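You operate a simulated robot arm through the tools that you are given. There is no shell and no other tool.

You run a simulated two-armed robot. Do the job below in one go: nothing can be reset, and whatever is moved stays where it is left.

TASK
Wipe up the spill on the top of the dark table with the red cloth and put it back.

Only the result counts: the job must be done as asked and must still hold three seconds after the hand-in. Knocking over, shifting, dropping, spilling or breaking anything else fails it. Flat cloth is picked up by pressing the open fingertips on it (5 to 10 N) and closing them slowly along it; thin cloth reads only 2 to 8 mm in the jaws.

THE ROBOT
Two 7-joint arms with two-finger parallel grippers on one trunk, on a base that moves. Base frame: it is fixed to the floor where the robot stands at the start and does not move with it; the origin is under the middle of the robot, x ahead of it, y to its left, z up; the surface under the hand at the start is at about z = 720. Units: mm, rad, N and s.
The left shoulder is at the start at [71, 101, 958], the right one opposite. With the tool pointing down near the work surface each hand reaches from about 280 to 560 mm from the robot's upright axis, wherever it stands, measured 20 degrees to its own side. Payload 2.4 kg a hand.
The TCP of each hand is the grasp point between the finger pads, 24 mm short of the fingertips. In the tool frame z runs along the fingers and y along their closing line. The gripper opens to 68 mm. The fingers are 17 mm wide and 10 mm thick; the gripper's body (40 by 70 mm) begins 41 mm behind the TCP.
Orientation is that of the tool frame in the base frame, as [roll, pitch, yaw] about the fixed x, y, z axes, in that order (R = Rz(yaw) Ry(pitch) Rx(roll)). With the fingers straight down and closing along the base's y, the tool's x points along the base's -x, its y along +y and its z along -z.

THE INTERFACE
- The arms move only by the tool nudge_tool. It takes "left_motion", "right_motion" or both (then of equal length, played together; a hand with none holds still); each is one flat list of numbers, 7 for each row, row after row: the shift along the base's x, y, z in units of 25 mm (1.0 is 25 mm), then the turn, a rotation vector about the base's x, y, z in units of 4 degrees (1.0 is 4 degrees), then the closure, from 0 (fully open) to 1 (shut). In form: [x, y, z, wx, wy, wz, jaw, x, y, z, wx, wy, wz, jaw, ...]. A call has 1 to 20 rows; each row shifts and turns the commanded pose from where the row before left it. A call with a number of a shift or a turn outside -1 to 1 is refused whole. Rows are played at 5 a second. More than 50 mm and 0.15 rad between two rows, or a gripper value outside its range, and nothing of the call is played. A pose out of reach is approached as far as the arm can. The call stops where the force on the tool passes 40 N (or 10 N more than at its start, if that is more) or the arm is blocked; 0.2 s more then pass. Each finger travels about 72 mm/s and halts on what it meets, pressing with about 41 N; the grip force reading is that of the motor and also rises with nothing between the fingers. The clock runs only during rows and for 0.2 s after the last one: add rows that do not move to give the fingers time. The reply holds the time, the measured pose of the TCP, the force on the tool along the base axes, the opening and the grip force, in the units named above and with some noise, with the torque about the TCP (base axes, N m) and any sound that the robot's microphone picked up.
- Cameras (640 x 400 px; columns grow to the right, rows downward): "scene" is now at [168.6, -7.6, 1119.3]; the picture's right is [-0.05, -1.00, 0.00], its down [-0.54, 0.03, -0.84] and it looks along [0.84, -0.04, -0.54] (base axes); focal length 263 px, centre (320, 200). "left" rides on the left gripper at [84, -11, -75] in its tool frame; the picture's right is [0.13, 0.99, 0.00], its down [-0.60, 0.08, -0.79] and it looks along [-0.79, 0.10, 0.61] (tool axes); focal length 251 px, centre (320, 200). "right" rides on the right gripper at [84, 11, -75] in its tool frame; the picture's right is [-0.13, 0.99, 0.00], its down [-0.60, -0.08, -0.79] and it looks along [-0.79, -0.10, 0.61] (tool axes); focal length 251 px, centre (320, 200). There is no depth. A picture from a camera that has moved, and an enlarged one, comes with that camera's place and axes in the base frame and with its lens.
- snapshot(camera): a new picture of that camera. No time passes.
- move_column(by): moves the trunk up (or, below 0, down) by that many mm; the arms and the scene camera ride with it, the base frame stays. It gives what a move gives, with no picture.
- base_move(legs): drives the robot by 1 to 6 legs, each [ahead, left, turn to the left] in mm, mm and rad, along the robot's own axes; the way and the turn of a leg run together, so that a leg with both is an arc; at most 1500 mm and 3.142 rad a leg. The arms and the cameras ride along, it lands a little off, and it stops where it bumps. It gives what a move gives.
- pan_tilt(pan, tilt): turns the head with the scene camera to pan (to the left, within 1.501 rad either way) and tilt (down, from -0.506 to 1.204), counted from straight ahead of the robot (the tilt from the chest, where the trunk bows). It gives what a move gives.
- zoom(camera, box): a new picture of the part [left, top, right, bottom] of that camera's present view, enlarged. No time passes.
- job_done(): hands the job in; it is judged then, once.

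Nothing tells you exact positions but the pictures and the camera data. Unless the task says otherwise, let go and move clear before handing in.

The tools are called after "Request:" as a command line: name --argument value ..., lists and objects as JSON in quotes. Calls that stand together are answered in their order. nudge_tool: Moves the arms, as the interface text tells. Its arguments: {"type":"object","properties":{"left_motion":{"type":"array"},"right_motion":{"type":"array"}},"required":[]} The other tools are called the same way: move_column (by) moves the trunk up or down; base_move (legs) drives the base; pan_tilt (pan, tilt) turns the head that bears the scene camera; snapshot (camera) takes a picture; zoom (camera, box) takes an enlarged picture of a part of a camera's view; job_done () hands the job in.

At the start:

```text
clock: 0.0
left_tool_pos: [382.4, 156.8, 929.3]
left_orientation: [3.141, -0.001, 3.14]
left_ft_force: [-0.7, -0.5, 0.0]
left_moment: [-0.01, 0.03, 0.04]
left_opening: 67.9
left_finger_force: 0.1
right_tool_pos: [438.4, -108.6, 947.9]
right_orientation: [-3.141, 0.001, -3.142]
right_ft_force: [-0.7, 0.1, 0.5]
right_moment: [-0.01, -0.03, 0.01]
right_opening: 68.1
right_finger_force: 0.1
trunk travel left (down, up): [-175.0, 674.0]
robot x, y, heading: [-3.3, 0.2, 0.006]
head pan, tilt (commanded): [-0.049, 0.572]
```

scene: 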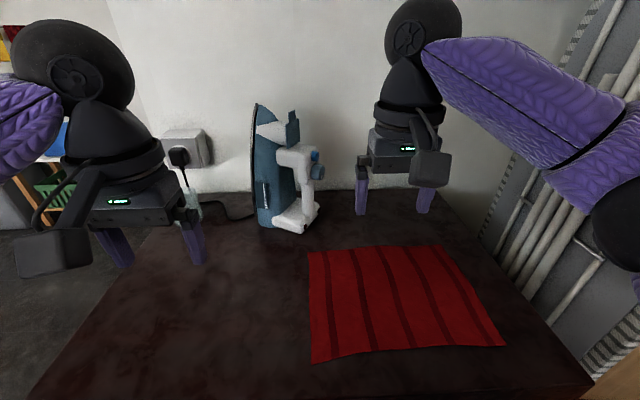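
right: 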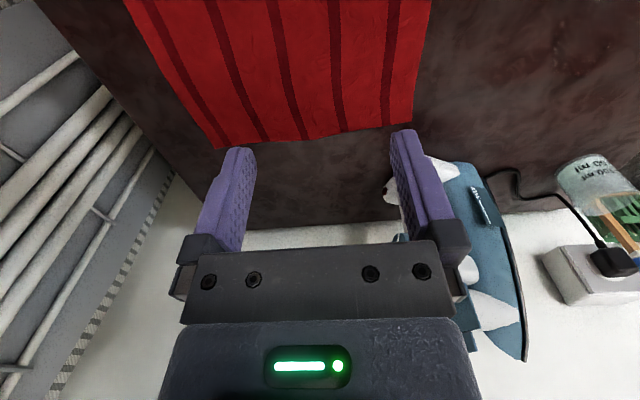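
left: 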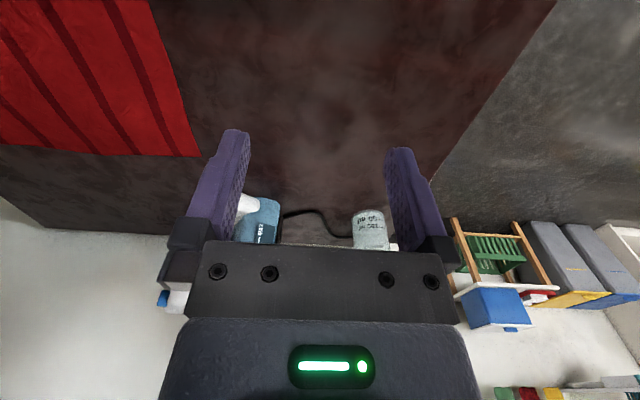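

I see a dark table with a red striped cloth lying flat on it to the right, an iron and a beaker at the back. The spill isn't obvious yet, so I look closer at the table first.

Request:
zoom --camera "scene" --box '[20, 180, 340, 400]'

Request:
zoom --camera "scene" --box '[300, 180, 620, 400]'

Request:
zoom --camera "left" --box '[140, 0, 560, 260]'

Request:
pan_tilt --pan 0.0 --tilt 0.95

```text
1.82 times, centred on (180, 290) of scene
camera zoom: at [168.6, -7.6, 1119.3], right [-0.05, -1.0, 0.0], down [-0.54, 0.03, -0.84], along [0.84, -0.04, -0.54], focal length 479 px, centre (574, 36)
```

zoom: 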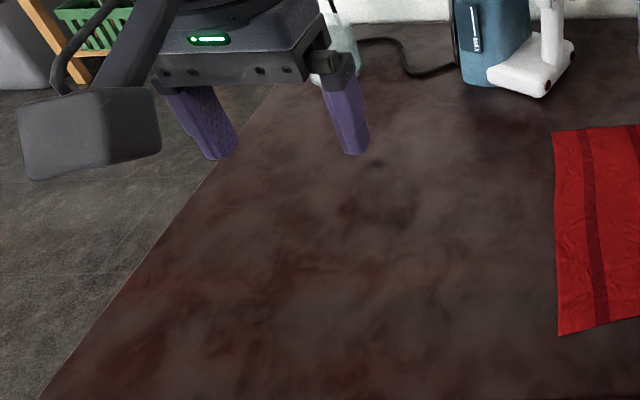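

```text
1.82 times, centred on (460, 290) of scene
camera zoom: at [168.6, -7.6, 1119.3], right [-0.05, -1.0, 0.0], down [-0.54, 0.03, -0.84], along [0.84, -0.04, -0.54], focal length 479 px, centre (66, 36)
```

zoom: 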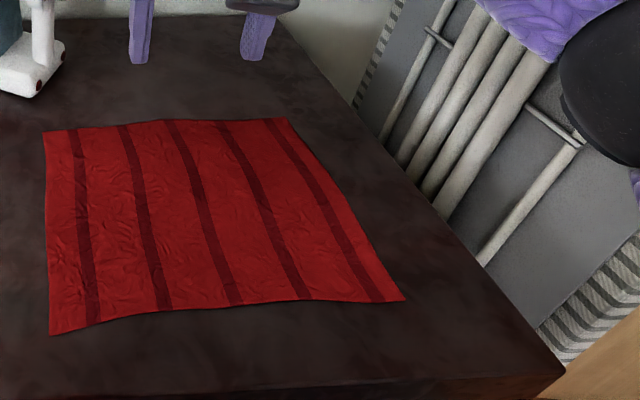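

```text
1.52 times, centred on (350, 130) of left
camera zoom: at [298.9, 146.5, 1004.0], right [-0.13, 0.99, 0.0], down [0.6, 0.08, 0.79], along [0.79, 0.1, -0.61], focal length 383 px, centre (274, 307)
```

zoom: 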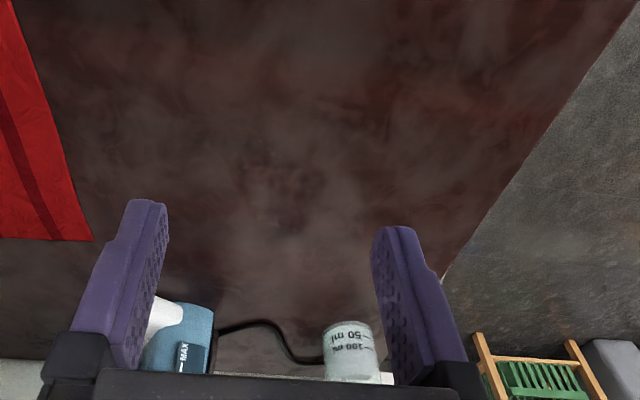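

```text
clock: 0.8
left_tool_pos: [383.1, 156.4, 929.8]
left_orientation: [3.139, 0.0, -3.141]
left_ft_force: [1.1, 0.2, 0.0]
left_moment: [-0.01, 0.0, 0.0]
left_opening: 67.9
left_finger_force: 0.1
right_tool_pos: [438.3, -108.0, 948.7]
right_orientation: [-3.141, 0.0, 3.141]
right_ft_force: [0.2, 1.0, 0.9]
right_moment: [-0.02, 0.01, 0.0]
right_opening: 68.0
right_finger_force: 0.0
trunk travel left (down, up): [-175.0, 674.0]
robot x, y, heading: [1.3, -1.0, -0.003]
head pan, tilt (commanded): [0.0, 0.949]
```

Nothing clearly wet yet; the head now looks further down, so I take new pictures.

Request:
snapshot --camera "scene"

Request:
zoom --camera "scene" --box '[80, 80, 340, 240]'

Request:
zoom --camera "scene" --box '[80, 240, 340, 400]'

Request:
zoom --camera "scene" --box '[300, 80, 560, 240]'

Request:
zoom --camera "scene" --box '[300, 240, 560, 400]'

```text
taken
camera scene: at [152.3, -3.3, 1088.5], right [0.0, -1.0, 0.0], down [-0.81, 0.0, -0.58], along [0.58, 0.0, -0.81], focal length 263 px, centre (320, 200)
```

scene: 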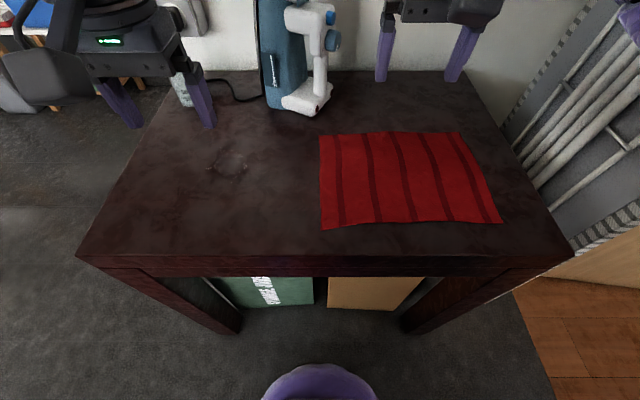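

```text
2.46 times, centred on (210, 160) of scene
camera zoom: at [152.3, -3.3, 1088.5], right [0.0, -1.0, 0.0], down [-0.81, 0.0, -0.58], along [0.58, 0.0, -0.81], focal length 648 px, centre (591, 298)
```

zoom: 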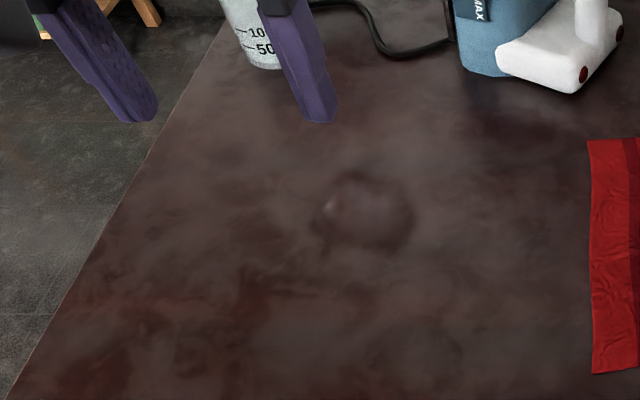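

```text
2.46 times, centred on (210, 320) of scene
camera zoom: at [152.3, -3.3, 1088.5], right [0.0, -1.0, 0.0], down [-0.81, 0.0, -0.58], along [0.58, 0.0, -0.81], focal length 648 px, centre (591, -95)
```

zoom: 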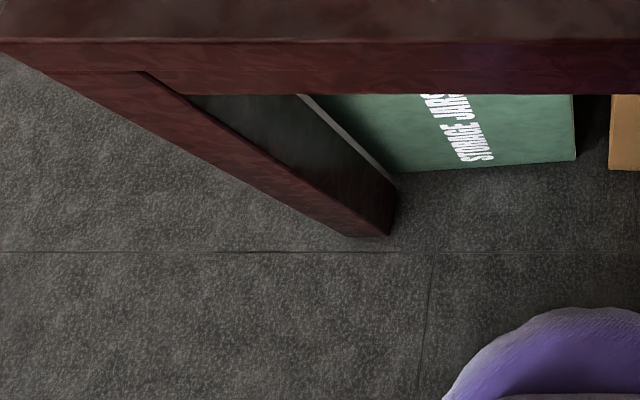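

```text
2.46 times, centred on (430, 160) of scene
camera zoom: at [152.3, -3.3, 1088.5], right [0.0, -1.0, 0.0], down [-0.81, 0.0, -0.58], along [0.58, 0.0, -0.81], focal length 648 px, centre (49, 298)
```

zoom: 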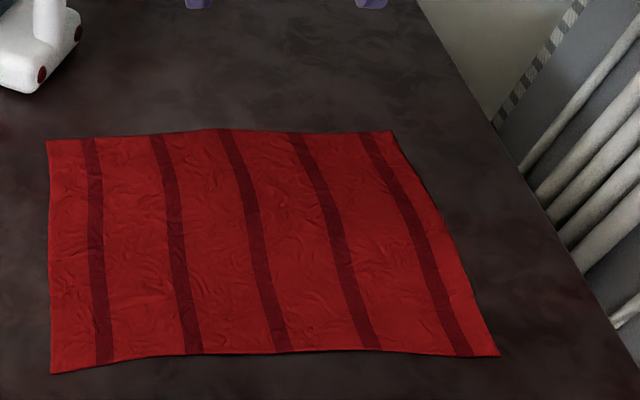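

```text
2.46 times, centred on (430, 320) of scene
camera zoom: at [152.3, -3.3, 1088.5], right [0.0, -1.0, 0.0], down [-0.81, 0.0, -0.58], along [0.58, 0.0, -0.81], focal length 648 px, centre (49, -95)
```

zoom: 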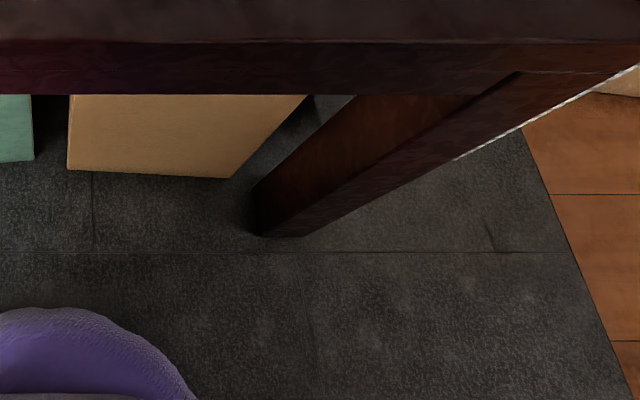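

The spill looks like a clear puddle about 90 mm across near (495, 171) on the table, left of the cloth. The cloth itself spans roughly x 356–590, y −300 to −2. I zoom in further on both.

Request:
zoom --camera "scene" --box '[180, 120, 290, 190]'

Request:
zoom --camera "scene" --box '[80, 150, 340, 270]'

Request:
zoom --camera "left" --box '[240, 60, 400, 160]'

Request:
zoom --camera "scene" --box '[300, 60, 580, 260]'

```text
5.71 times, centred on (235, 155) of scene
camera zoom: at [152.3, -3.3, 1088.5], right [0.0, -1.0, 0.0], down [-0.81, 0.0, -0.58], along [0.58, 0.0, -0.81], focal length 1504 px, centre (806, 457)
```

zoom: 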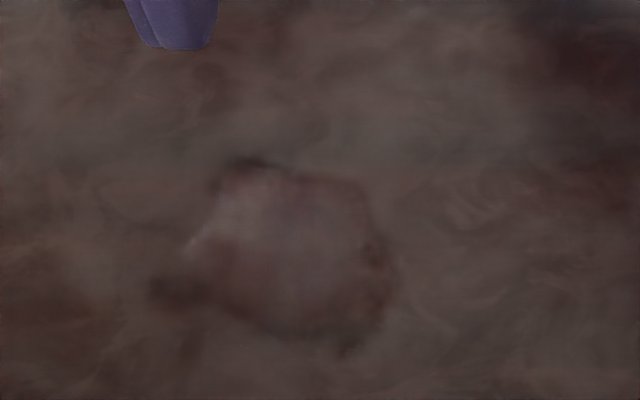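

```text
2.46 times, centred on (210, 210) of scene
camera zoom: at [152.3, -3.3, 1088.5], right [0.0, -1.0, 0.0], down [-0.81, 0.0, -0.58], along [0.58, 0.0, -0.81], focal length 648 px, centre (591, 175)
```

zoom: 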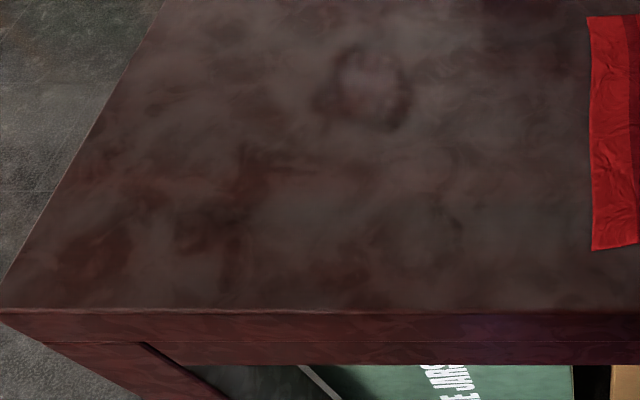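

```text
4.00 times, centred on (320, 110) of left
camera zoom: at [298.9, 146.5, 1004.0], right [-0.13, 0.99, 0.0], down [0.6, 0.08, 0.79], along [0.79, 0.1, -0.61], focal length 1006 px, centre (320, 560)
```

zoom: 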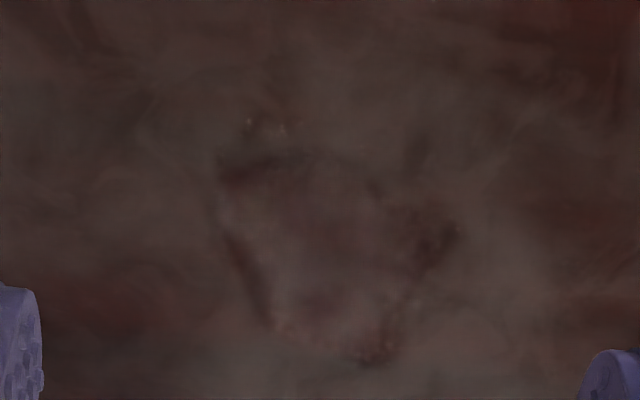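

```text
2.00 times, centred on (440, 160) of scene
camera zoom: at [152.3, -3.3, 1088.5], right [0.0, -1.0, 0.0], down [-0.81, 0.0, -0.58], along [0.58, 0.0, -0.81], focal length 526 px, centre (80, 280)
```

zoom: 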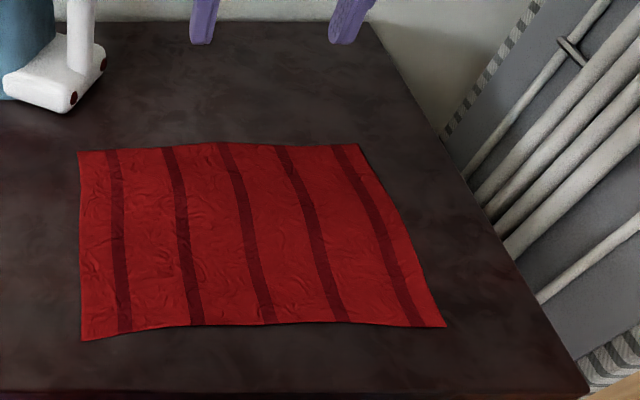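

The puddle covers about x 455–545, y 133–215, with its middle near (498, 173). The far part is at the edge of the left arm's reach, so I drive about 80 mm closer to the table, which is still clear of its front edge at x≈315.

Request:
base_move --legs '[[75, 0, 0]]'

```text
clock: 1.9
left_tool_pos: [458.3, 156.9, 928.6]
left_orientation: [-3.141, 0.002, -3.14]
left_ft_force: [0.1, 0.8, -0.9]
left_moment: [0.04, -0.04, 0.01]
left_opening: 68.0
left_finger_force: 0.0
right_tool_pos: [514.6, -106.7, 948.3]
right_orientation: [-3.141, 0.0, -3.139]
right_ft_force: [-0.4, -0.2, 0.2]
right_moment: [0.0, 0.02, 0.0]
right_opening: 68.0
right_finger_force: 0.0
trunk travel left (down, up): [-175.0, 674.0]
robot x, y, heading: [76.4, 0.7, 0.004]
head pan, tilt (commanded): [0.0, 0.949]
```

The base moved about 78 mm without a bump. Next I bring both open hands over the cloth: left above its left end (515, −50), right above its right end (495, −250), staying about 85 mm above the table.

Request:
nudge_tool --left_motion '[0.228, -0.828, -0.394, 0, 0, 0, 0, 0.228, -0.828, -0.394, 0, 0, 0, 0, 0.228, -0.828, -0.394, 0, 0, 0, 0, 0.228, -0.828, -0.394, 0, 0, 0, 0, 0.228, -0.828, -0.394, 0, 0, 0, 0, 0.228, -0.828, -0.394, 0, 0, 0, 0, 0.228, -0.828, -0.394, 0, 0, 0, 0, 0.228, -0.828, -0.394, 0, 0, 0, 0, 0.228, -0.828, -0.394, 0, 0, 0, 0, 0.228, -0.828, -0.394, 0, 0, 0, 0, 0, 0, 0, 0, 0, 0, 0]' --right_motion '[-0.08, -0.573, -0.473, 0, 0, 0, 0, -0.08, -0.573, -0.473, 0, 0, 0, 0, -0.08, -0.573, -0.473, 0, 0, 0, 0, -0.08, -0.573, -0.473, 0, 0, 0, 0, -0.08, -0.573, -0.473, 0, 0, 0, 0, -0.08, -0.573, -0.473, 0, 0, 0, 0, -0.08, -0.573, -0.473, 0, 0, 0, 0, -0.08, -0.573, -0.473, 0, 0, 0, 0, -0.08, -0.573, -0.473, 0, 0, 0, 0, -0.08, -0.573, -0.473, 0, 0, 0, 0, 0, 0, 0, 0, 0, 0, 0]'

Request:
snapshot --camera "scene"

Request:
snapshot --camera "left"

Request:
snapshot --camera "right"

```text
clock: 4.3
left_tool_pos: [515.3, -50.5, 830.5]
left_orientation: [3.141, 0.0, -3.14]
left_ft_force: [-0.1, 0.1, 1.0]
left_moment: [0.03, 0.0, -0.01]
left_opening: 68.0
left_finger_force: 0.0
right_tool_pos: [495.9, -250.0, 828.9]
right_orientation: [-3.141, 0.0, -3.141]
right_ft_force: [-0.9, -0.7, 0.3]
right_moment: [0.01, 0.01, 0.01]
right_opening: 67.9
right_finger_force: 0.0
trunk travel left (down, up): [-175.0, 674.0]
robot x, y, heading: [76.9, 1.0, 0.006]
head pan, tilt (commanded): [0.0, 0.949]
```

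```text
taken
camera scene: at [227.7, -3.2, 1088.4], right [0.0, -1.0, 0.0], down [-0.81, 0.0, -0.58], along [0.58, 0.0, -0.81], focal length 263 px, centre (320, 200)
```

scene: 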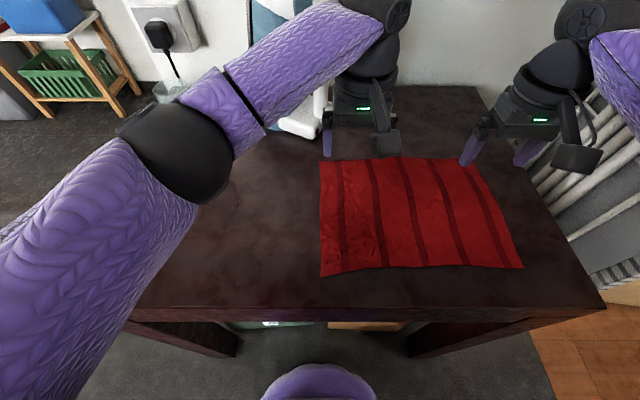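

```text
taken
camera left: at [431.1, -60.5, 905.5], right [-0.13, 0.99, 0.0], down [0.6, 0.08, 0.79], along [0.79, 0.1, -0.61], focal length 251 px, centre (320, 200)
```

left: 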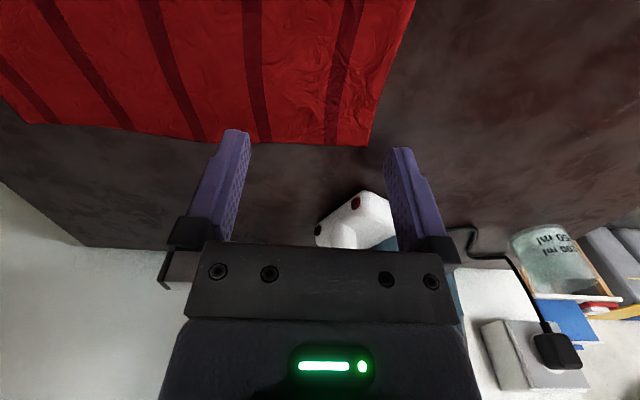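

```text
taken
camera right: at [411.4, -238.4, 904.5], right [0.13, 0.99, 0.0], down [0.6, -0.08, 0.79], along [0.79, -0.1, -0.61], focal length 251 px, centre (320, 200)
```

right: 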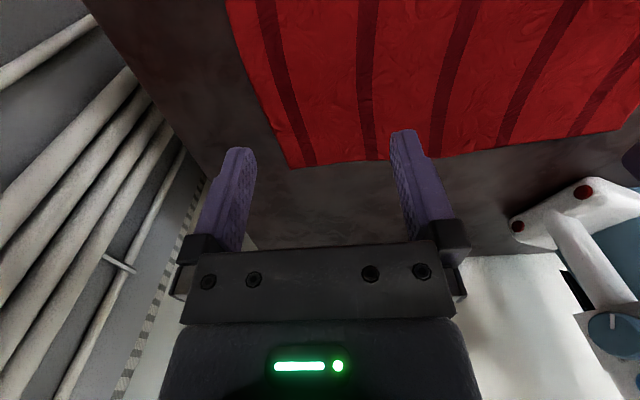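

Both hands are where I want them, and the cloth's edges check out at y≈+3 (left) and y≈−298 (right). I lower both hands to just above the cloth.

Request:
nudge_tool --left_motion '[0, 0, -0.9, 0, 0, 0, 0, 0, 0, -0.9, 0, 0, 0, 0, 0, 0, -0.9, 0, 0, 0, 0, 0, 0, -0.3, 0, 0, 0, 0, 0, 0, 0, 0, 0, 0, 0]' --right_motion '[0, 0.08, -0.9, 0, 0, 0, 0, 0, 0, -0.9, 0, 0, 0, 0, 0, 0, -0.9, 0, 0, 0, 0, 0, 0, -0.24, 0, 0, 0, 0, 0, 0, 0, 0, 0, 0, 0]'

Request:
snapshot --camera "left"

Request:
snapshot --camera "right"

```text
clock: 5.5
left_tool_pos: [513.7, -50.1, 756.2]
left_orientation: [-3.141, -0.001, -3.139]
left_ft_force: [-0.8, 0.2, -0.3]
left_moment: [0.02, 0.05, -0.02]
left_opening: 68.0
left_finger_force: 0.0
right_tool_pos: [495.9, -246.3, 755.8]
right_orientation: [-3.141, 0.0, -3.141]
right_ft_force: [0.0, -0.1, 1.3]
right_moment: [0.0, 0.01, -0.02]
right_opening: 68.1
right_finger_force: 0.1
trunk travel left (down, up): [-175.0, 674.0]
robot x, y, heading: [75.9, -0.3, -0.001]
head pan, tilt (commanded): [0.0, 0.949]
```

```text
taken
camera left: at [429.8, -60.2, 831.4], right [-0.13, 0.99, 0.0], down [0.6, 0.08, 0.79], along [0.79, 0.1, -0.61], focal length 251 px, centre (320, 200)
```

left: 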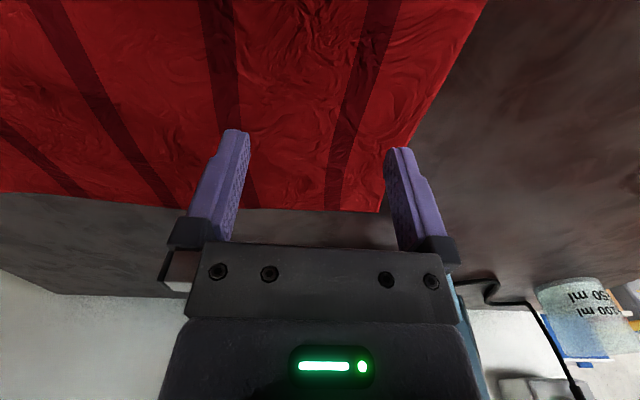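

```text
taken
camera right: at [411.5, -236.6, 832.1], right [0.13, 0.99, 0.0], down [0.6, -0.08, 0.79], along [0.79, -0.1, -0.61], focal length 251 px, centre (320, 200)
```

right: 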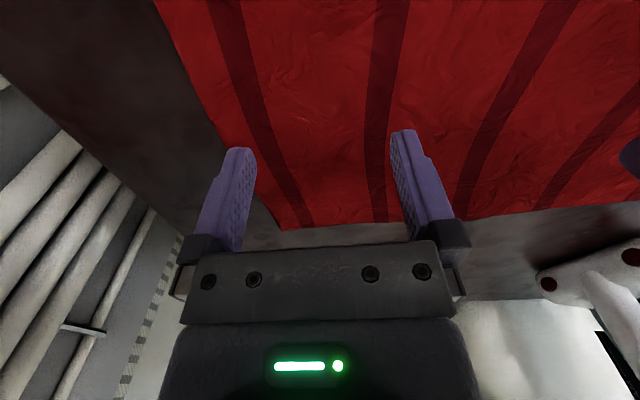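

The open fingertips are just above the cloth, both fingers of each hand inside its edges. I go down in small steps until each reads 5–10 N.

Request:
nudge_tool --left_motion '[0, 0, -0.16, 0, 0, 0, 0, 0, 0, -0.16, 0, 0, 0, 0, 0, 0, 0, 0, 0, 0, 0]' --right_motion '[0, 0, -0.16, 0, 0, 0, 0, 0, 0, -0.16, 0, 0, 0, 0, 0, 0, 0, 0, 0, 0, 0]'

```text
clock: 6.3
left_tool_pos: [514.2, -48.4, 748.3]
left_orientation: [3.14, 0.0, -3.14]
left_ft_force: [-1.1, -0.1, 0.0]
left_moment: [0.01, 0.01, 0.03]
left_opening: 68.1
left_finger_force: 0.0
right_tool_pos: [494.3, -246.3, 749.9]
right_orientation: [3.141, -0.002, -3.138]
right_ft_force: [0.0, -0.2, 0.2]
right_moment: [-0.02, 0.03, -0.01]
right_opening: 68.1
right_finger_force: 0.0
trunk travel left (down, up): [-175.0, 674.0]
robot x, y, heading: [78.3, 1.5, -0.0]
head pan, tilt (commanded): [0.0, 0.949]
```

No contact yet; I go on in small steps.

Request:
nudge_tool --left_motion '[0, 0, -0.1, 0, 0, 0, 0, 0, 0, 0, 0, 0, 0, 0]' --right_motion '[0, 0, -0.1, 0, 0, 0, 0, 0, 0, 0, 0, 0, 0, 0]'

Request:
nudge_tool --left_motion '[0, 0, -0.06, 0, 0, 0, 0, 0, 0, 0, 0, 0, 0, 0]' --right_motion '[0, 0, -0.06, 0, 0, 0, 0, 0, 0, 0, 0, 0, 0, 0]'

Request:
nudge_tool --left_motion '[0, 0, -0.06, 0, 0, 0, 0, 0, 0, 0, 0, 0, 0, 0]' --right_motion '[0, 0, -0.06, 0, 0, 0, 0, 0, 0, 0, 0, 0, 0, 0]'

```text
clock: 6.9
left_tool_pos: [513.9, -50.0, 745.7]
left_orientation: [3.14, 0.001, -3.14]
left_ft_force: [0.0, -1.3, -0.8]
left_moment: [0.01, -0.02, 0.01]
left_opening: 68.2
left_finger_force: 0.1
right_tool_pos: [495.1, -247.0, 747.7]
right_orientation: [-3.141, -0.002, -3.14]
right_ft_force: [0.6, -0.2, -0.3]
right_moment: [-0.02, 0.02, 0.02]
right_opening: 68.1
right_finger_force: 0.2
trunk travel left (down, up): [-175.0, 674.0]
robot x, y, heading: [71.4, 0.5, 0.006]
head pan, tilt (commanded): [0.0, 0.949]
```

```text
clock: 7.5
left_tool_pos: [514.3, -49.4, 745.4]
left_orientation: [-3.141, 0.002, -3.14]
left_ft_force: [3.6, 1.2, 17.2]
left_moment: [0.6, -0.02, -0.15]
left_opening: 67.9
left_finger_force: 0.1
right_tool_pos: [494.7, -246.9, 746.7]
right_orientation: [-3.14, 0.0, -3.14]
right_ft_force: [-0.3, 0.6, 0.2]
right_moment: [0.03, 0.0, 0.02]
right_opening: 67.6
right_finger_force: 0.0
trunk travel left (down, up): [-175.0, 674.0]
robot x, y, heading: [72.6, 0.2, -0.002]
head pan, tilt (commanded): [0.0, 0.949]
```

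```text
clock: 8.2
left_tool_pos: [513.8, -50.6, 745.4]
left_orientation: [-3.139, 0.006, -3.14]
left_ft_force: [-2.5, 2.3, 16.5]
left_moment: [0.67, 0.13, 0.09]
left_opening: 68.0
left_finger_force: 0.0
right_tool_pos: [493.6, -247.6, 745.8]
right_orientation: [-3.141, 0.004, -3.141]
right_ft_force: [0.2, 0.4, 6.2]
right_moment: [-0.01, 0.02, 0.0]
right_opening: 68.0
right_finger_force: 0.0
trunk travel left (down, up): [-175.0, 674.0]
robot x, y, heading: [71.8, 3.1, 0.001]
head pan, tilt (commanded): [0.0, 0.949]
stopped in row 2 (left hand): the force on the tool passed its limit at 41 N (the readings are from after the stop); the commanded pose is now the measured one
```

The right hand presses at 6 N evenly; the left reads 16 N, all on its +y finger. I ease the left up half a millimetre and tilt it slightly so both of its fingers bear.

Request:
nudge_tool --left_motion '[0, 0, -0.0, 0.1, 0, 0, 0, 0, 0, 0.0, 0, 0, 0, 0]'

```text
clock: 8.8
left_tool_pos: [515.5, -50.8, 744.9]
left_orientation: [3.139, 0.007, -3.139]
left_ft_force: [-0.7, 2.6, 25.0]
left_moment: [-0.41, 0.12, -0.01]
left_opening: 68.1
left_finger_force: 0.0
right_tool_pos: [493.8, -247.2, 745.2]
right_orientation: [-3.139, 0.001, -3.14]
right_ft_force: [1.3, -1.2, 7.3]
right_moment: [-0.08, -0.03, 0.0]
right_opening: 68.3
right_finger_force: 0.0
trunk travel left (down, up): [-175.0, 674.0]
robot x, y, heading: [77.1, 3.7, 0.0]
head pan, tilt (commanded): [0.0, 0.949]
```

Both left fingers bear now, but too hard (25 N). I raise the left hand slightly.

Request:
nudge_tool --left_motion '[0, 0, 0.03, -0.02, 0, 0, 0, 0, 0, 0.0, 0, 0, 0, 0]'

```text
clock: 9.3
left_tool_pos: [514.6, -48.7, 744.3]
left_orientation: [3.137, 0.007, -3.139]
left_ft_force: [3.9, 0.9, 14.5]
left_moment: [-0.22, -0.03, 0.08]
left_opening: 67.9
left_finger_force: 0.0
right_tool_pos: [493.9, -245.8, 745.7]
right_orientation: [-3.141, 0.002, -3.14]
right_ft_force: [-1.6, -0.6, 15.0]
right_moment: [-0.1, 0.04, 0.0]
right_opening: 67.8
right_finger_force: 0.1
trunk travel left (down, up): [-175.0, 674.0]
robot x, y, heading: [75.0, 2.6, 0.002]
head pan, tilt (commanded): [0.0, 0.949]
```

Left is at 14 N and right has crept up to 15 N, so I ease both up by under a millimetre.

Request:
nudge_tool --left_motion '[0, 0, 0.025, -0.01, 0, 0, 0, 0, 0, 0.0, 0, 0, 0, 0]' --right_motion '[0, 0, 0.025, 0, 0, 0, 0, 0, 0, 0.0, 0, 0, 0, 0]'

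```text
clock: 9.9
left_tool_pos: [514.1, -48.6, 745.4]
left_orientation: [3.137, 0.002, -3.139]
left_ft_force: [0.7, -0.5, 4.3]
left_moment: [-0.02, -0.01, 0.0]
left_opening: 68.1
left_finger_force: 0.1
right_tool_pos: [494.5, -246.6, 745.6]
right_orientation: [-3.141, 0.001, -3.142]
right_ft_force: [-2.3, -0.5, 14.5]
right_moment: [-0.15, 0.05, -0.01]
right_opening: 68.3
right_finger_force: 0.1
trunk travel left (down, up): [-175.0, 674.0]
robot x, y, heading: [75.4, 1.7, -0.0]
head pan, tilt (commanded): [0.0, 0.949]
```

Left presses 4 N, evenly. I add a touch of press on the left, relieve the right, and then close the left fingers slowly along the cloth.

Request:
nudge_tool --left_motion '[0, 0, -0.012, 0, 0, 0, 0, 0, 0, 0, 0, 0, 0, 0.05, 0, 0, 0, 0, 0, 0, 0.1, 0, 0, 0, 0, 0, 0, 0.15, 0, 0, 0, 0, 0, 0, 0.2, 0, 0, 0, 0, 0, 0, 0.25]' --right_motion '[0, 0, 0.03, 0, 0, 0, 0, 0, 0, 0, 0, 0, 0, 0, 0, 0, 0, 0, 0, 0, 0, 0, 0, 0, 0, 0, 0, 0, 0, 0, 0, 0, 0, 0, 0, 0, 0, 0, 0, 0, 0, 0]'

Request:
snapshot --camera "left"

```text
clock: 11.3
left_tool_pos: [515.1, -50.0, 746.3]
left_orientation: [3.139, 0.002, -3.139]
left_ft_force: [-0.7, -0.6, 8.5]
left_moment: [0.02, 0.05, 0.0]
left_opening: 51.8
left_finger_force: 0.4
right_tool_pos: [493.7, -247.6, 745.3]
right_orientation: [-3.14, -0.002, -3.14]
right_ft_force: [0.2, 1.6, 2.2]
right_moment: [-0.05, 0.02, 0.02]
right_opening: 67.7
right_finger_force: 0.1
trunk travel left (down, up): [-175.0, 674.0]
robot x, y, heading: [74.3, -0.2, 0.002]
head pan, tilt (commanded): [0.0, 0.949]
```

```text
taken
camera left: at [430.7, -60.4, 820.0], right [-0.13, 0.99, 0.0], down [0.6, 0.08, 0.8], along [0.79, 0.11, -0.61], focal length 251 px, centre (320, 200)
```

left: 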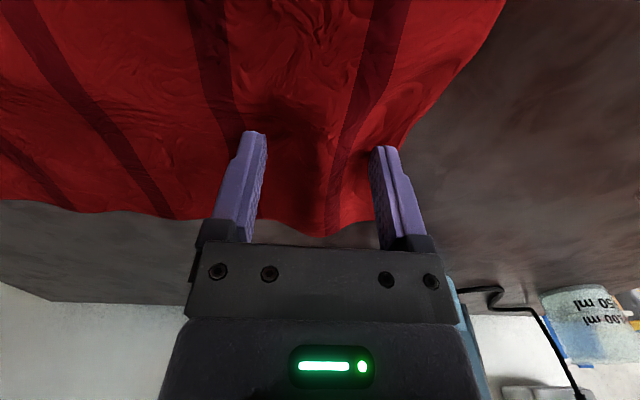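

The cloth is bulging up between the left fingers, as wanted. I go on closing slowly.

Request:
nudge_tool --left_motion '[0, 0, 0, 0, 0, 0, 0.31, 0, 0, 0, 0, 0, 0, 0.37, 0, 0, 0, 0, 0, 0, 0.43, 0, 0, 0, 0, 0, 0, 0.49, 0, 0, 0, 0, 0, 0, 0.55, 0, 0, 0, 0, 0, 0, 0.61]'

Request:
snapshot --camera "left"

```text
clock: 12.8
left_tool_pos: [514.9, -49.1, 745.1]
left_orientation: [3.137, 0.005, -3.14]
left_ft_force: [0.3, -0.3, 9.7]
left_moment: [0.08, 0.0, 0.01]
left_opening: 26.4
left_finger_force: 0.1
right_tool_pos: [494.2, -247.9, 745.4]
right_orientation: [-3.138, -0.001, -3.139]
right_ft_force: [-1.0, 1.0, 1.9]
right_moment: [-0.08, -0.01, -0.03]
right_opening: 67.7
right_finger_force: 0.0
trunk travel left (down, up): [-175.0, 674.0]
robot x, y, heading: [75.0, 2.1, 0.003]
head pan, tilt (commanded): [0.0, 0.949]
```

```text
taken
camera left: at [430.7, -60.5, 820.0], right [-0.13, 0.99, 0.0], down [0.6, 0.08, 0.8], along [0.79, 0.11, -0.61], focal length 251 px, centre (320, 200)
```

left: 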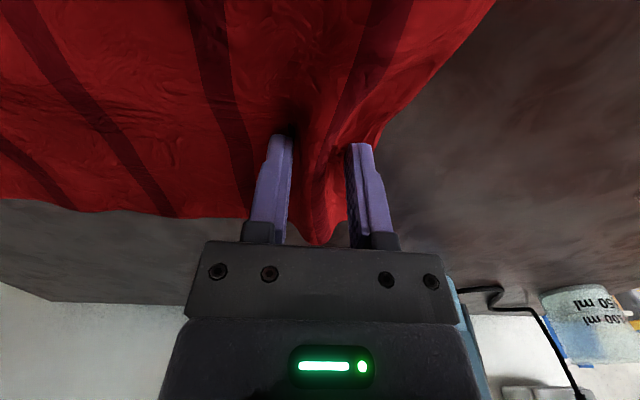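

The fold is well formed between the left fingers. I close the rest of the way.

Request:
nudge_tool --left_motion '[0, 0, 0, 0, 0, 0, 0.67, 0, 0, 0, 0, 0, 0, 0.73, 0, 0, 0, 0, 0, 0, 0.79, 0, 0, 0, 0, 0, 0, 0.85, 0, 0, 0, 0, 0, 0, 0.91, 0, 0, 0, 0, 0, 0, 0.97, 0, 0, 0, 0, 0, 0, 1.0, 0, 0, 0, 0, 0, 0, 1.0]'

Request:
snapshot --camera "left"

Request:
snapshot --camera "right"

```text
clock: 14.6
left_tool_pos: [514.4, -50.1, 745.1]
left_orientation: [3.139, 0.003, -3.139]
left_ft_force: [0.4, -0.2, 10.6]
left_moment: [0.06, 0.02, 0.04]
left_opening: 2.3
left_finger_force: 26.5
right_tool_pos: [494.1, -248.2, 745.9]
right_orientation: [-3.139, 0.0, -3.14]
right_ft_force: [-0.1, 0.9, 2.2]
right_moment: [-0.03, -0.01, 0.01]
right_opening: 67.7
right_finger_force: 0.1
trunk travel left (down, up): [-175.0, 674.0]
robot x, y, heading: [70.7, -1.6, -0.002]
head pan, tilt (commanded): [0.0, 0.949]
```

```text
taken
camera left: at [430.7, -60.4, 820.0], right [-0.13, 0.99, 0.0], down [0.6, 0.08, 0.8], along [0.79, 0.11, -0.61], focal length 251 px, centre (320, 200)
```

left: 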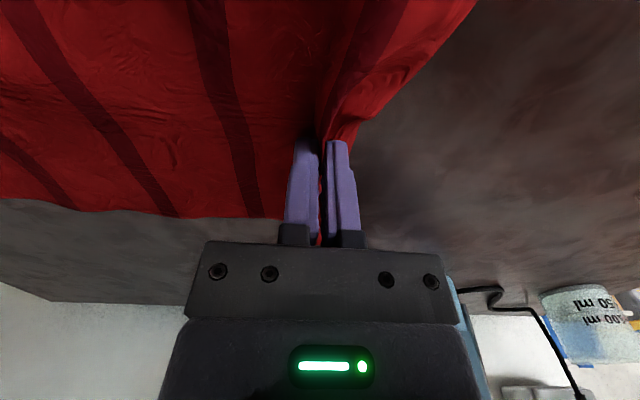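

```text
taken
camera right: at [410.2, -236.7, 820.4], right [0.13, 0.99, 0.0], down [0.6, -0.08, 0.79], along [0.79, -0.1, -0.61], focal length 251 px, centre (320, 200)
```

right: 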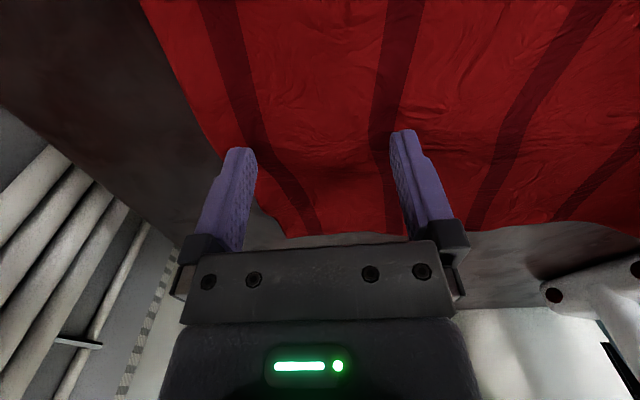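

The left hand holds the fold (2.3 mm in the jaws). Near the right hand the cloth's far right corner has crept in a little, so I lift the right hand a few millimetres, move it 12 mm inward, and press again.

Request:
nudge_tool --right_motion '[0, 0, 0.2, 0, 0, 0, 0, 0, 0, 0.2, 0, 0, 0, 0, 0, 0.5, 0, 0, 0, 0, 0, 0, 0, 0, 0, 0, 0, 0]'

Request:
snapshot --camera "right"

Request:
snapshot --camera "scene"

```text
clock: 15.6
left_tool_pos: [515.2, -50.8, 745.3]
left_orientation: [3.138, 0.003, -3.139]
left_ft_force: [-0.5, 1.5, 12.4]
left_moment: [0.11, 0.01, -0.02]
left_opening: 2.4
left_finger_force: 26.5
right_tool_pos: [494.8, -234.9, 754.8]
right_orientation: [-3.14, -0.002, -3.14]
right_ft_force: [-0.7, 0.0, 0.9]
right_moment: [0.02, -0.01, 0.0]
right_opening: 67.9
right_finger_force: 0.1
trunk travel left (down, up): [-175.0, 674.0]
robot x, y, heading: [76.9, -0.2, -0.003]
head pan, tilt (commanded): [0.0, 0.949]
```

```text
taken
camera right: at [410.2, -224.0, 830.2], right [0.13, 0.99, 0.0], down [0.6, -0.08, 0.79], along [0.79, -0.1, -0.61], focal length 251 px, centre (320, 200)
```

right: 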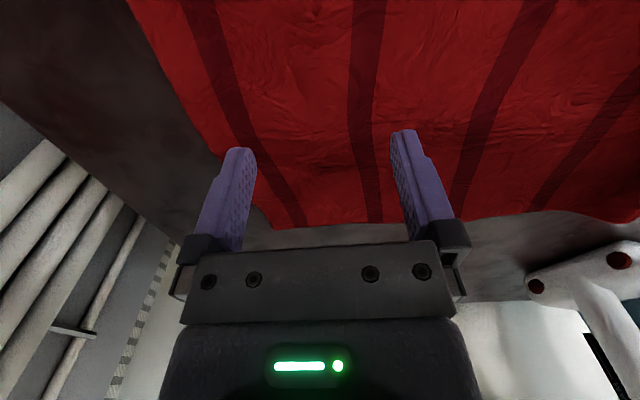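

```text
taken
camera scene: at [227.0, -2.9, 1088.6], right [0.0, -1.0, 0.0], down [-0.81, 0.0, -0.58], along [0.58, 0.0, -0.81], focal length 263 px, centre (320, 200)
```

scene: 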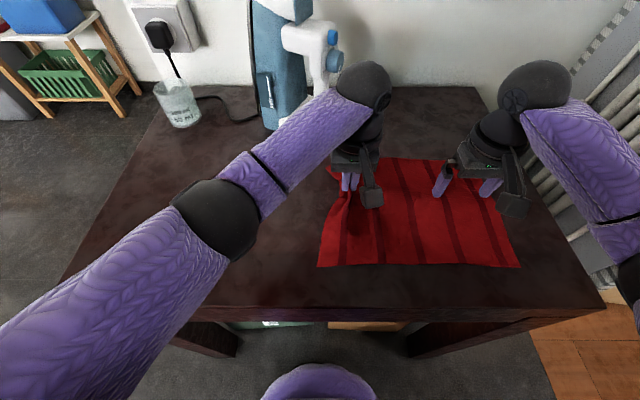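

The corner relaxed back and the right fingers now sit 13 mm inside the edge. I press the right hand down again in small steps.

Request:
nudge_tool --right_motion '[0, 0, -0.3, 0, 0, 0, 0, 0, 0, 0, 0, 0, 0, 0]'

Request:
nudge_tool --right_motion '[0, 0, -0.05, 0, 0, 0, 0, 0, 0, 0, 0, 0, 0, 0]'

```text
clock: 16.1
left_tool_pos: [514.7, -50.5, 745.0]
left_orientation: [3.139, 0.004, -3.14]
left_ft_force: [-0.7, 1.2, 11.5]
left_moment: [0.09, 0.03, -0.02]
left_opening: 2.0
left_finger_force: 25.6
right_tool_pos: [493.5, -234.0, 748.4]
right_orientation: [-3.14, 0.0, -3.138]
right_ft_force: [0.5, -0.3, 0.6]
right_moment: [0.04, 0.0, -0.03]
right_opening: 68.0
right_finger_force: 0.1
trunk travel left (down, up): [-175.0, 674.0]
robot x, y, heading: [74.9, 1.2, 0.004]
head pan, tilt (commanded): [0.0, 0.949]
```

```text
clock: 16.8
left_tool_pos: [515.1, -50.1, 746.7]
left_orientation: [3.139, 0.004, -3.141]
left_ft_force: [-1.0, 1.6, 12.1]
left_moment: [0.06, 0.05, -0.02]
left_opening: 2.2
left_finger_force: 26.4
right_tool_pos: [494.0, -234.0, 748.4]
right_orientation: [-3.141, -0.001, -3.14]
right_ft_force: [0.3, 0.4, -0.7]
right_moment: [-0.01, 0.03, 0.0]
right_opening: 67.9
right_finger_force: 0.0
trunk travel left (down, up): [-175.0, 674.0]
robot x, y, heading: [76.6, -1.6, 0.007]
head pan, tilt (commanded): [0.0, 0.949]
```

Request:
nudge_tool --right_motion '[0, 0, -0.04, 0, 0, 0, 0, 0, 0, 0, 0, 0, 0, 0]'

Request:
nudge_tool --right_motion '[0, 0, -0.03, 0, 0, 0, 0, 0, 0, 0, 0, 0, 0, 0]'

```text
clock: 17.4
left_tool_pos: [515.4, -49.9, 744.3]
left_orientation: [3.137, 0.004, -3.139]
left_ft_force: [0.2, 1.8, 12.8]
left_moment: [0.12, 0.03, -0.03]
left_opening: 2.3
left_finger_force: 26.4
right_tool_pos: [494.8, -233.7, 745.7]
right_orientation: [3.14, 0.0, -3.139]
right_ft_force: [-0.3, 0.7, 0.6]
right_moment: [0.04, -0.01, -0.01]
right_opening: 67.9
right_finger_force: 0.0
trunk travel left (down, up): [-175.0, 674.0]
robot x, y, heading: [75.7, 4.0, -0.003]
head pan, tilt (commanded): [0.0, 0.949]
```

```text
clock: 17.9
left_tool_pos: [514.7, -49.8, 745.0]
left_orientation: [3.137, 0.005, -3.141]
left_ft_force: [-0.4, 1.1, 11.2]
left_moment: [0.1, 0.02, -0.03]
left_opening: 2.3
left_finger_force: 26.7
right_tool_pos: [493.8, -235.2, 744.5]
right_orientation: [-3.14, 0.002, -3.138]
right_ft_force: [-0.7, 0.0, 3.2]
right_moment: [-0.01, 0.03, -0.01]
right_opening: 67.8
right_finger_force: 0.1
trunk travel left (down, up): [-175.0, 674.0]
robot x, y, heading: [76.0, 4.2, 0.003]
head pan, tilt (commanded): [0.0, 0.949]
```

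The right hand touches at 3 N. I press a hair more and start closing the right fingers slowly.

Request:
nudge_tool --right_motion '[0, 0, -0.015, 0, 0, 0, 0, 0, 0, 0, 0, 0, 0, 0.05, 0, 0, 0, 0, 0, 0, 0.1, 0, 0, 0, 0, 0, 0, 0.15, 0, 0, 0, 0, 0, 0, 0.2, 0, 0, 0, 0, 0, 0, 0.25]'

Request:
snapshot --camera "right"

```text
clock: 19.4
left_tool_pos: [516.3, -50.4, 745.7]
left_orientation: [3.138, 0.005, -3.141]
left_ft_force: [0.5, -1.6, 5.1]
left_moment: [0.0, -0.01, 0.03]
left_opening: 2.3
left_finger_force: 26.7
right_tool_pos: [494.3, -232.2, 745.1]
right_orientation: [-3.139, 0.002, -3.14]
right_ft_force: [1.1, 2.7, 12.0]
right_moment: [0.14, -0.05, -0.01]
right_opening: 51.7
right_finger_force: 0.0
trunk travel left (down, up): [-175.0, 674.0]
robot x, y, heading: [72.9, 0.5, 0.002]
head pan, tilt (commanded): [0.0, 0.949]
```

```text
taken
camera right: at [409.9, -223.3, 820.0], right [0.13, 0.99, 0.0], down [0.6, -0.08, 0.79], along [0.79, -0.1, -0.61], focal length 251 px, centre (320, 200)
```

right: 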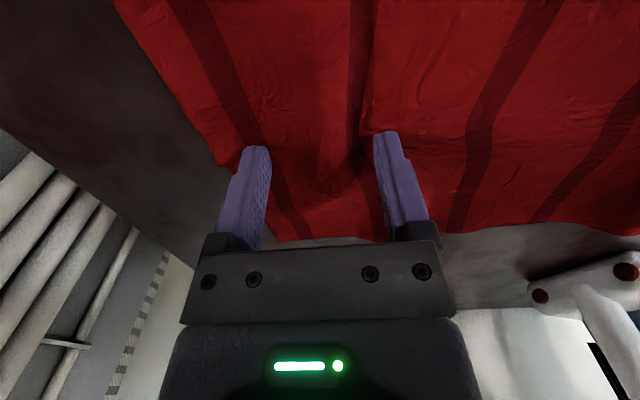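

The right fingers press at 12 N and the cloth is rising between them. I ease a little and keep closing.

Request:
nudge_tool --right_motion '[0, 0, 0.01, 0, 0, 0, 0.31, 0, 0, 0, 0, 0, 0, 0.37, 0, 0, 0, 0, 0, 0, 0.43, 0, 0, 0, 0, 0, 0, 0.49, 0, 0, 0, 0, 0, 0, 0.55, 0, 0, 0, 0, 0, 0, 0.61]'

Request:
nudge_tool --right_motion '[0, 0, 0, 0, 0, 0, 0.67, 0, 0, 0, 0, 0, 0, 0.73, 0, 0, 0, 0, 0, 0, 0.79, 0, 0, 0, 0, 0, 0, 0.85, 0, 0, 0, 0, 0, 0, 0.91, 0, 0, 0, 0, 0, 0, 0.97, 0, 0, 0, 0, 0, 0, 1.0, 0, 0, 0, 0, 0, 0, 1.0]'

Request:
snapshot --camera "right"

Request:
snapshot --camera "scene"

```text
clock: 20.8
left_tool_pos: [515.1, -48.8, 745.8]
left_orientation: [3.138, 0.002, -3.139]
left_ft_force: [1.1, -1.9, 5.1]
left_moment: [0.0, 0.01, 0.04]
left_opening: 2.3
left_finger_force: 26.2
right_tool_pos: [494.5, -233.8, 745.6]
right_orientation: [-3.14, 0.004, -3.139]
right_ft_force: [0.0, 2.0, 11.5]
right_moment: [0.05, -0.03, 0.0]
right_opening: 26.1
right_finger_force: 0.1
trunk travel left (down, up): [-175.0, 674.0]
robot x, y, heading: [75.8, 0.3, 0.003]
head pan, tilt (commanded): [0.0, 0.949]
```

```text
clock: 22.6
left_tool_pos: [514.9, -50.9, 744.9]
left_orientation: [3.137, 0.003, -3.14]
left_ft_force: [1.1, -7.8, 5.7]
left_moment: [-0.19, -0.01, 0.05]
left_opening: 2.1
left_finger_force: 26.2
right_tool_pos: [494.3, -233.3, 745.7]
right_orientation: [3.141, 0.0, -3.137]
right_ft_force: [0.2, 10.8, 12.0]
right_moment: [0.28, -0.02, 0.05]
right_opening: 2.3
right_finger_force: 26.1
trunk travel left (down, up): [-175.0, 674.0]
robot x, y, heading: [75.3, -0.4, 0.0]
head pan, tilt (commanded): [0.0, 0.949]
```

```text
taken
camera right: at [410.2, -223.0, 820.0], right [0.13, 0.99, 0.0], down [0.6, -0.08, 0.79], along [0.79, -0.1, -0.61], focal length 251 px, centre (320, 200)
```

right: 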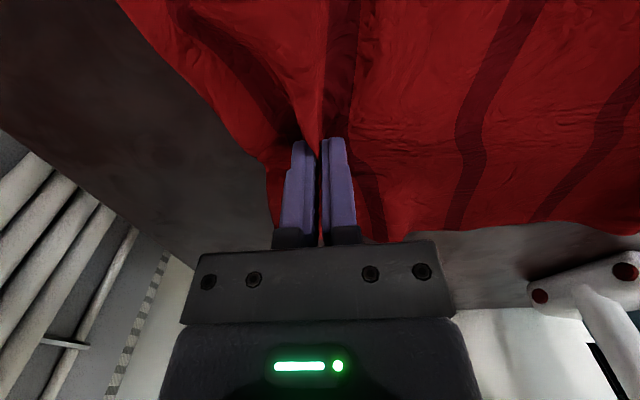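

```text
taken
camera scene: at [226.8, -2.4, 1088.6], right [0.0, -1.0, 0.0], down [-0.81, 0.0, -0.58], along [0.58, 0.0, -0.81], focal length 263 px, centre (320, 200)
```

scene: 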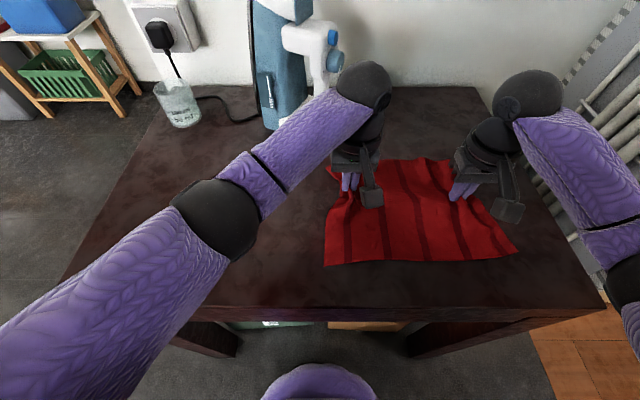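

Both hands hold the cloth and it is taut between them (grips 183 mm apart). Now I slide it flat to the left by 165 mm so that the left grip, pressing lightly, comes to the near edge of the spill.

Request:
nudge_tool --left_motion '[0, 0.2, 0, 0, 0, 0, 1, 0, 0.5, 0, 0, 0, 0, 1, 0, 0.66, 0, 0, 0, 0, 1, 0, 0.66, 0, 0, 0, 0, 1, 0, 0.66, 0, 0, 0, 0, 1, 0, 0.66, 0, 0, 0, 0, 1, 0, 0.66, 0, 0, 0, 0, 1, 0, 0, 0, 0, 0, 0, 1]' --right_motion '[0, 0.2, 0.03, 0, 0, 0, 1, 0, 0.5, 0, 0, 0, 0, 1, 0, 0.66, 0, 0, 0, 0, 1, 0, 0.66, 0, 0, 0, 0, 1, 0, 0.66, 0, 0, 0, 0, 1, 0, 0.66, 0, 0, 0, 0, 1, 0, 0.66, 0, 0, 0, 0, 1, 0, 0, 0, 0, 0, 0, 1]'

Request:
snapshot --camera "scene"

Request:
snapshot --camera "left"

```text
clock: 24.4
left_tool_pos: [515.5, 50.9, 744.3]
left_orientation: [3.139, 0.007, 3.141]
left_ft_force: [1.5, -14.5, 28.7]
left_moment: [-0.17, 0.04, 0.07]
left_opening: 2.1
left_finger_force: 26.6
right_tool_pos: [493.0, -134.7, 747.0]
right_orientation: [-3.141, 0.001, -3.139]
right_ft_force: [0.1, 10.1, -0.3]
right_moment: [0.21, 0.0, 0.08]
right_opening: 2.3
right_finger_force: 26.5
trunk travel left (down, up): [-175.0, 674.0]
robot x, y, heading: [73.3, 2.7, 0.003]
head pan, tilt (commanded): [0.0, 0.949]
```

```text
taken
camera scene: at [226.2, -3.7, 1088.8], right [0.0, -1.0, 0.0], down [-0.81, 0.0, -0.58], along [0.58, 0.0, -0.81], focal length 263 px, centre (320, 200)
```

scene: 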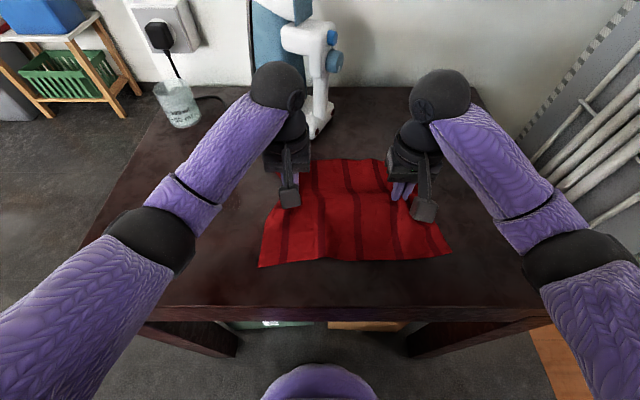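

```text
taken
camera left: at [430.7, 39.8, 819.6], right [-0.13, 0.99, 0.0], down [0.6, 0.08, 0.8], along [0.79, 0.11, -0.6], focal length 251 px, centre (320, 200)
```

left: 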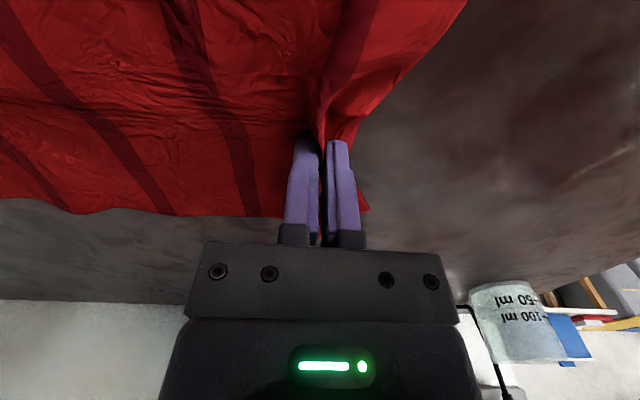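

The cloth moved 100 mm and follows well. The left hand presses too hard (29 N), so I ease it up 1 mm and go on 65 mm to the spill's edge.

Request:
nudge_tool --left_motion '[0, 0, 0.05, 0, 0, 0, 1, 0, 0.4, 0, 0, 0, 0, 1, 0, 0.6, 0, 0, 0, 0, 1, 0, 0.6, 0, 0, 0, 0, 1, 0, 0.6, 0, 0, 0, 0, 1, 0, 0.4, 0, 0, 0, 0, 1, 0, 0, 0, 0, 0, 0, 1]' --right_motion '[0, 0, 0.0, 0, 0, 0, 1, 0, 0.4, 0, 0, 0, 0, 1, 0, 0.6, 0, 0, 0, 0, 1, 0, 0.6, 0, 0, 0, 0, 1, 0, 0.6, 0, 0, 0, 0, 1, 0, 0.4, 0, 0, 0, 0, 1, 0, 0, 0, 0, 0, 0, 1]'

Request:
snapshot --camera "scene"

Request:
snapshot --camera "left"

```text
clock: 25.9
left_tool_pos: [514.4, 114.5, 744.6]
left_orientation: [3.136, 0.004, -3.141]
left_ft_force: [0.1, -11.5, 15.9]
left_moment: [-0.2, 0.03, 0.07]
left_opening: 2.1
left_finger_force: 26.1
right_tool_pos: [494.7, -69.7, 747.5]
right_orientation: [-3.14, 0.001, -3.139]
right_ft_force: [0.5, 7.7, 0.2]
right_moment: [0.19, 0.0, 0.07]
right_opening: 2.0
right_finger_force: 26.1
trunk travel left (down, up): [-175.0, 674.0]
robot x, y, heading: [77.8, -1.9, 0.003]
head pan, tilt (commanded): [0.0, 0.949]
```

```text
taken
camera scene: at [226.8, -3.4, 1088.6], right [0.0, -1.0, 0.0], down [-0.81, 0.0, -0.58], along [0.58, 0.0, -0.81], focal length 263 px, centre (320, 200)
```

scene: 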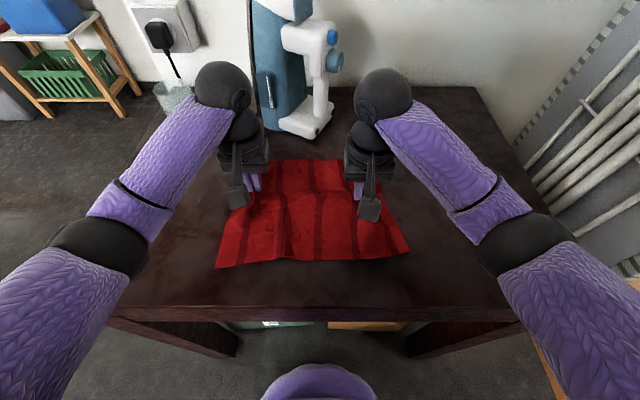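

```text
taken
camera left: at [430.1, 104.2, 819.9], right [-0.13, 0.99, 0.0], down [0.6, 0.08, 0.8], along [0.79, 0.11, -0.61], focal length 251 px, centre (320, 200)
```

left: 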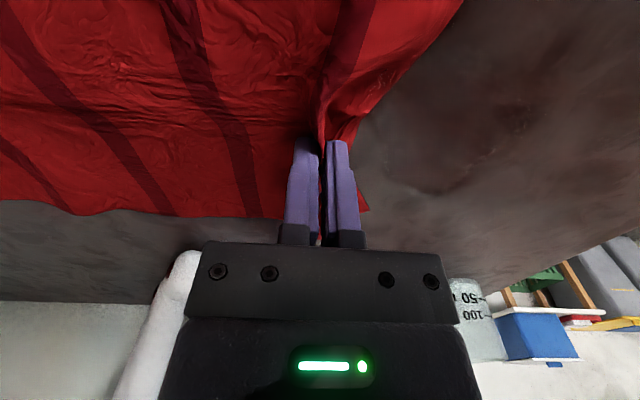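

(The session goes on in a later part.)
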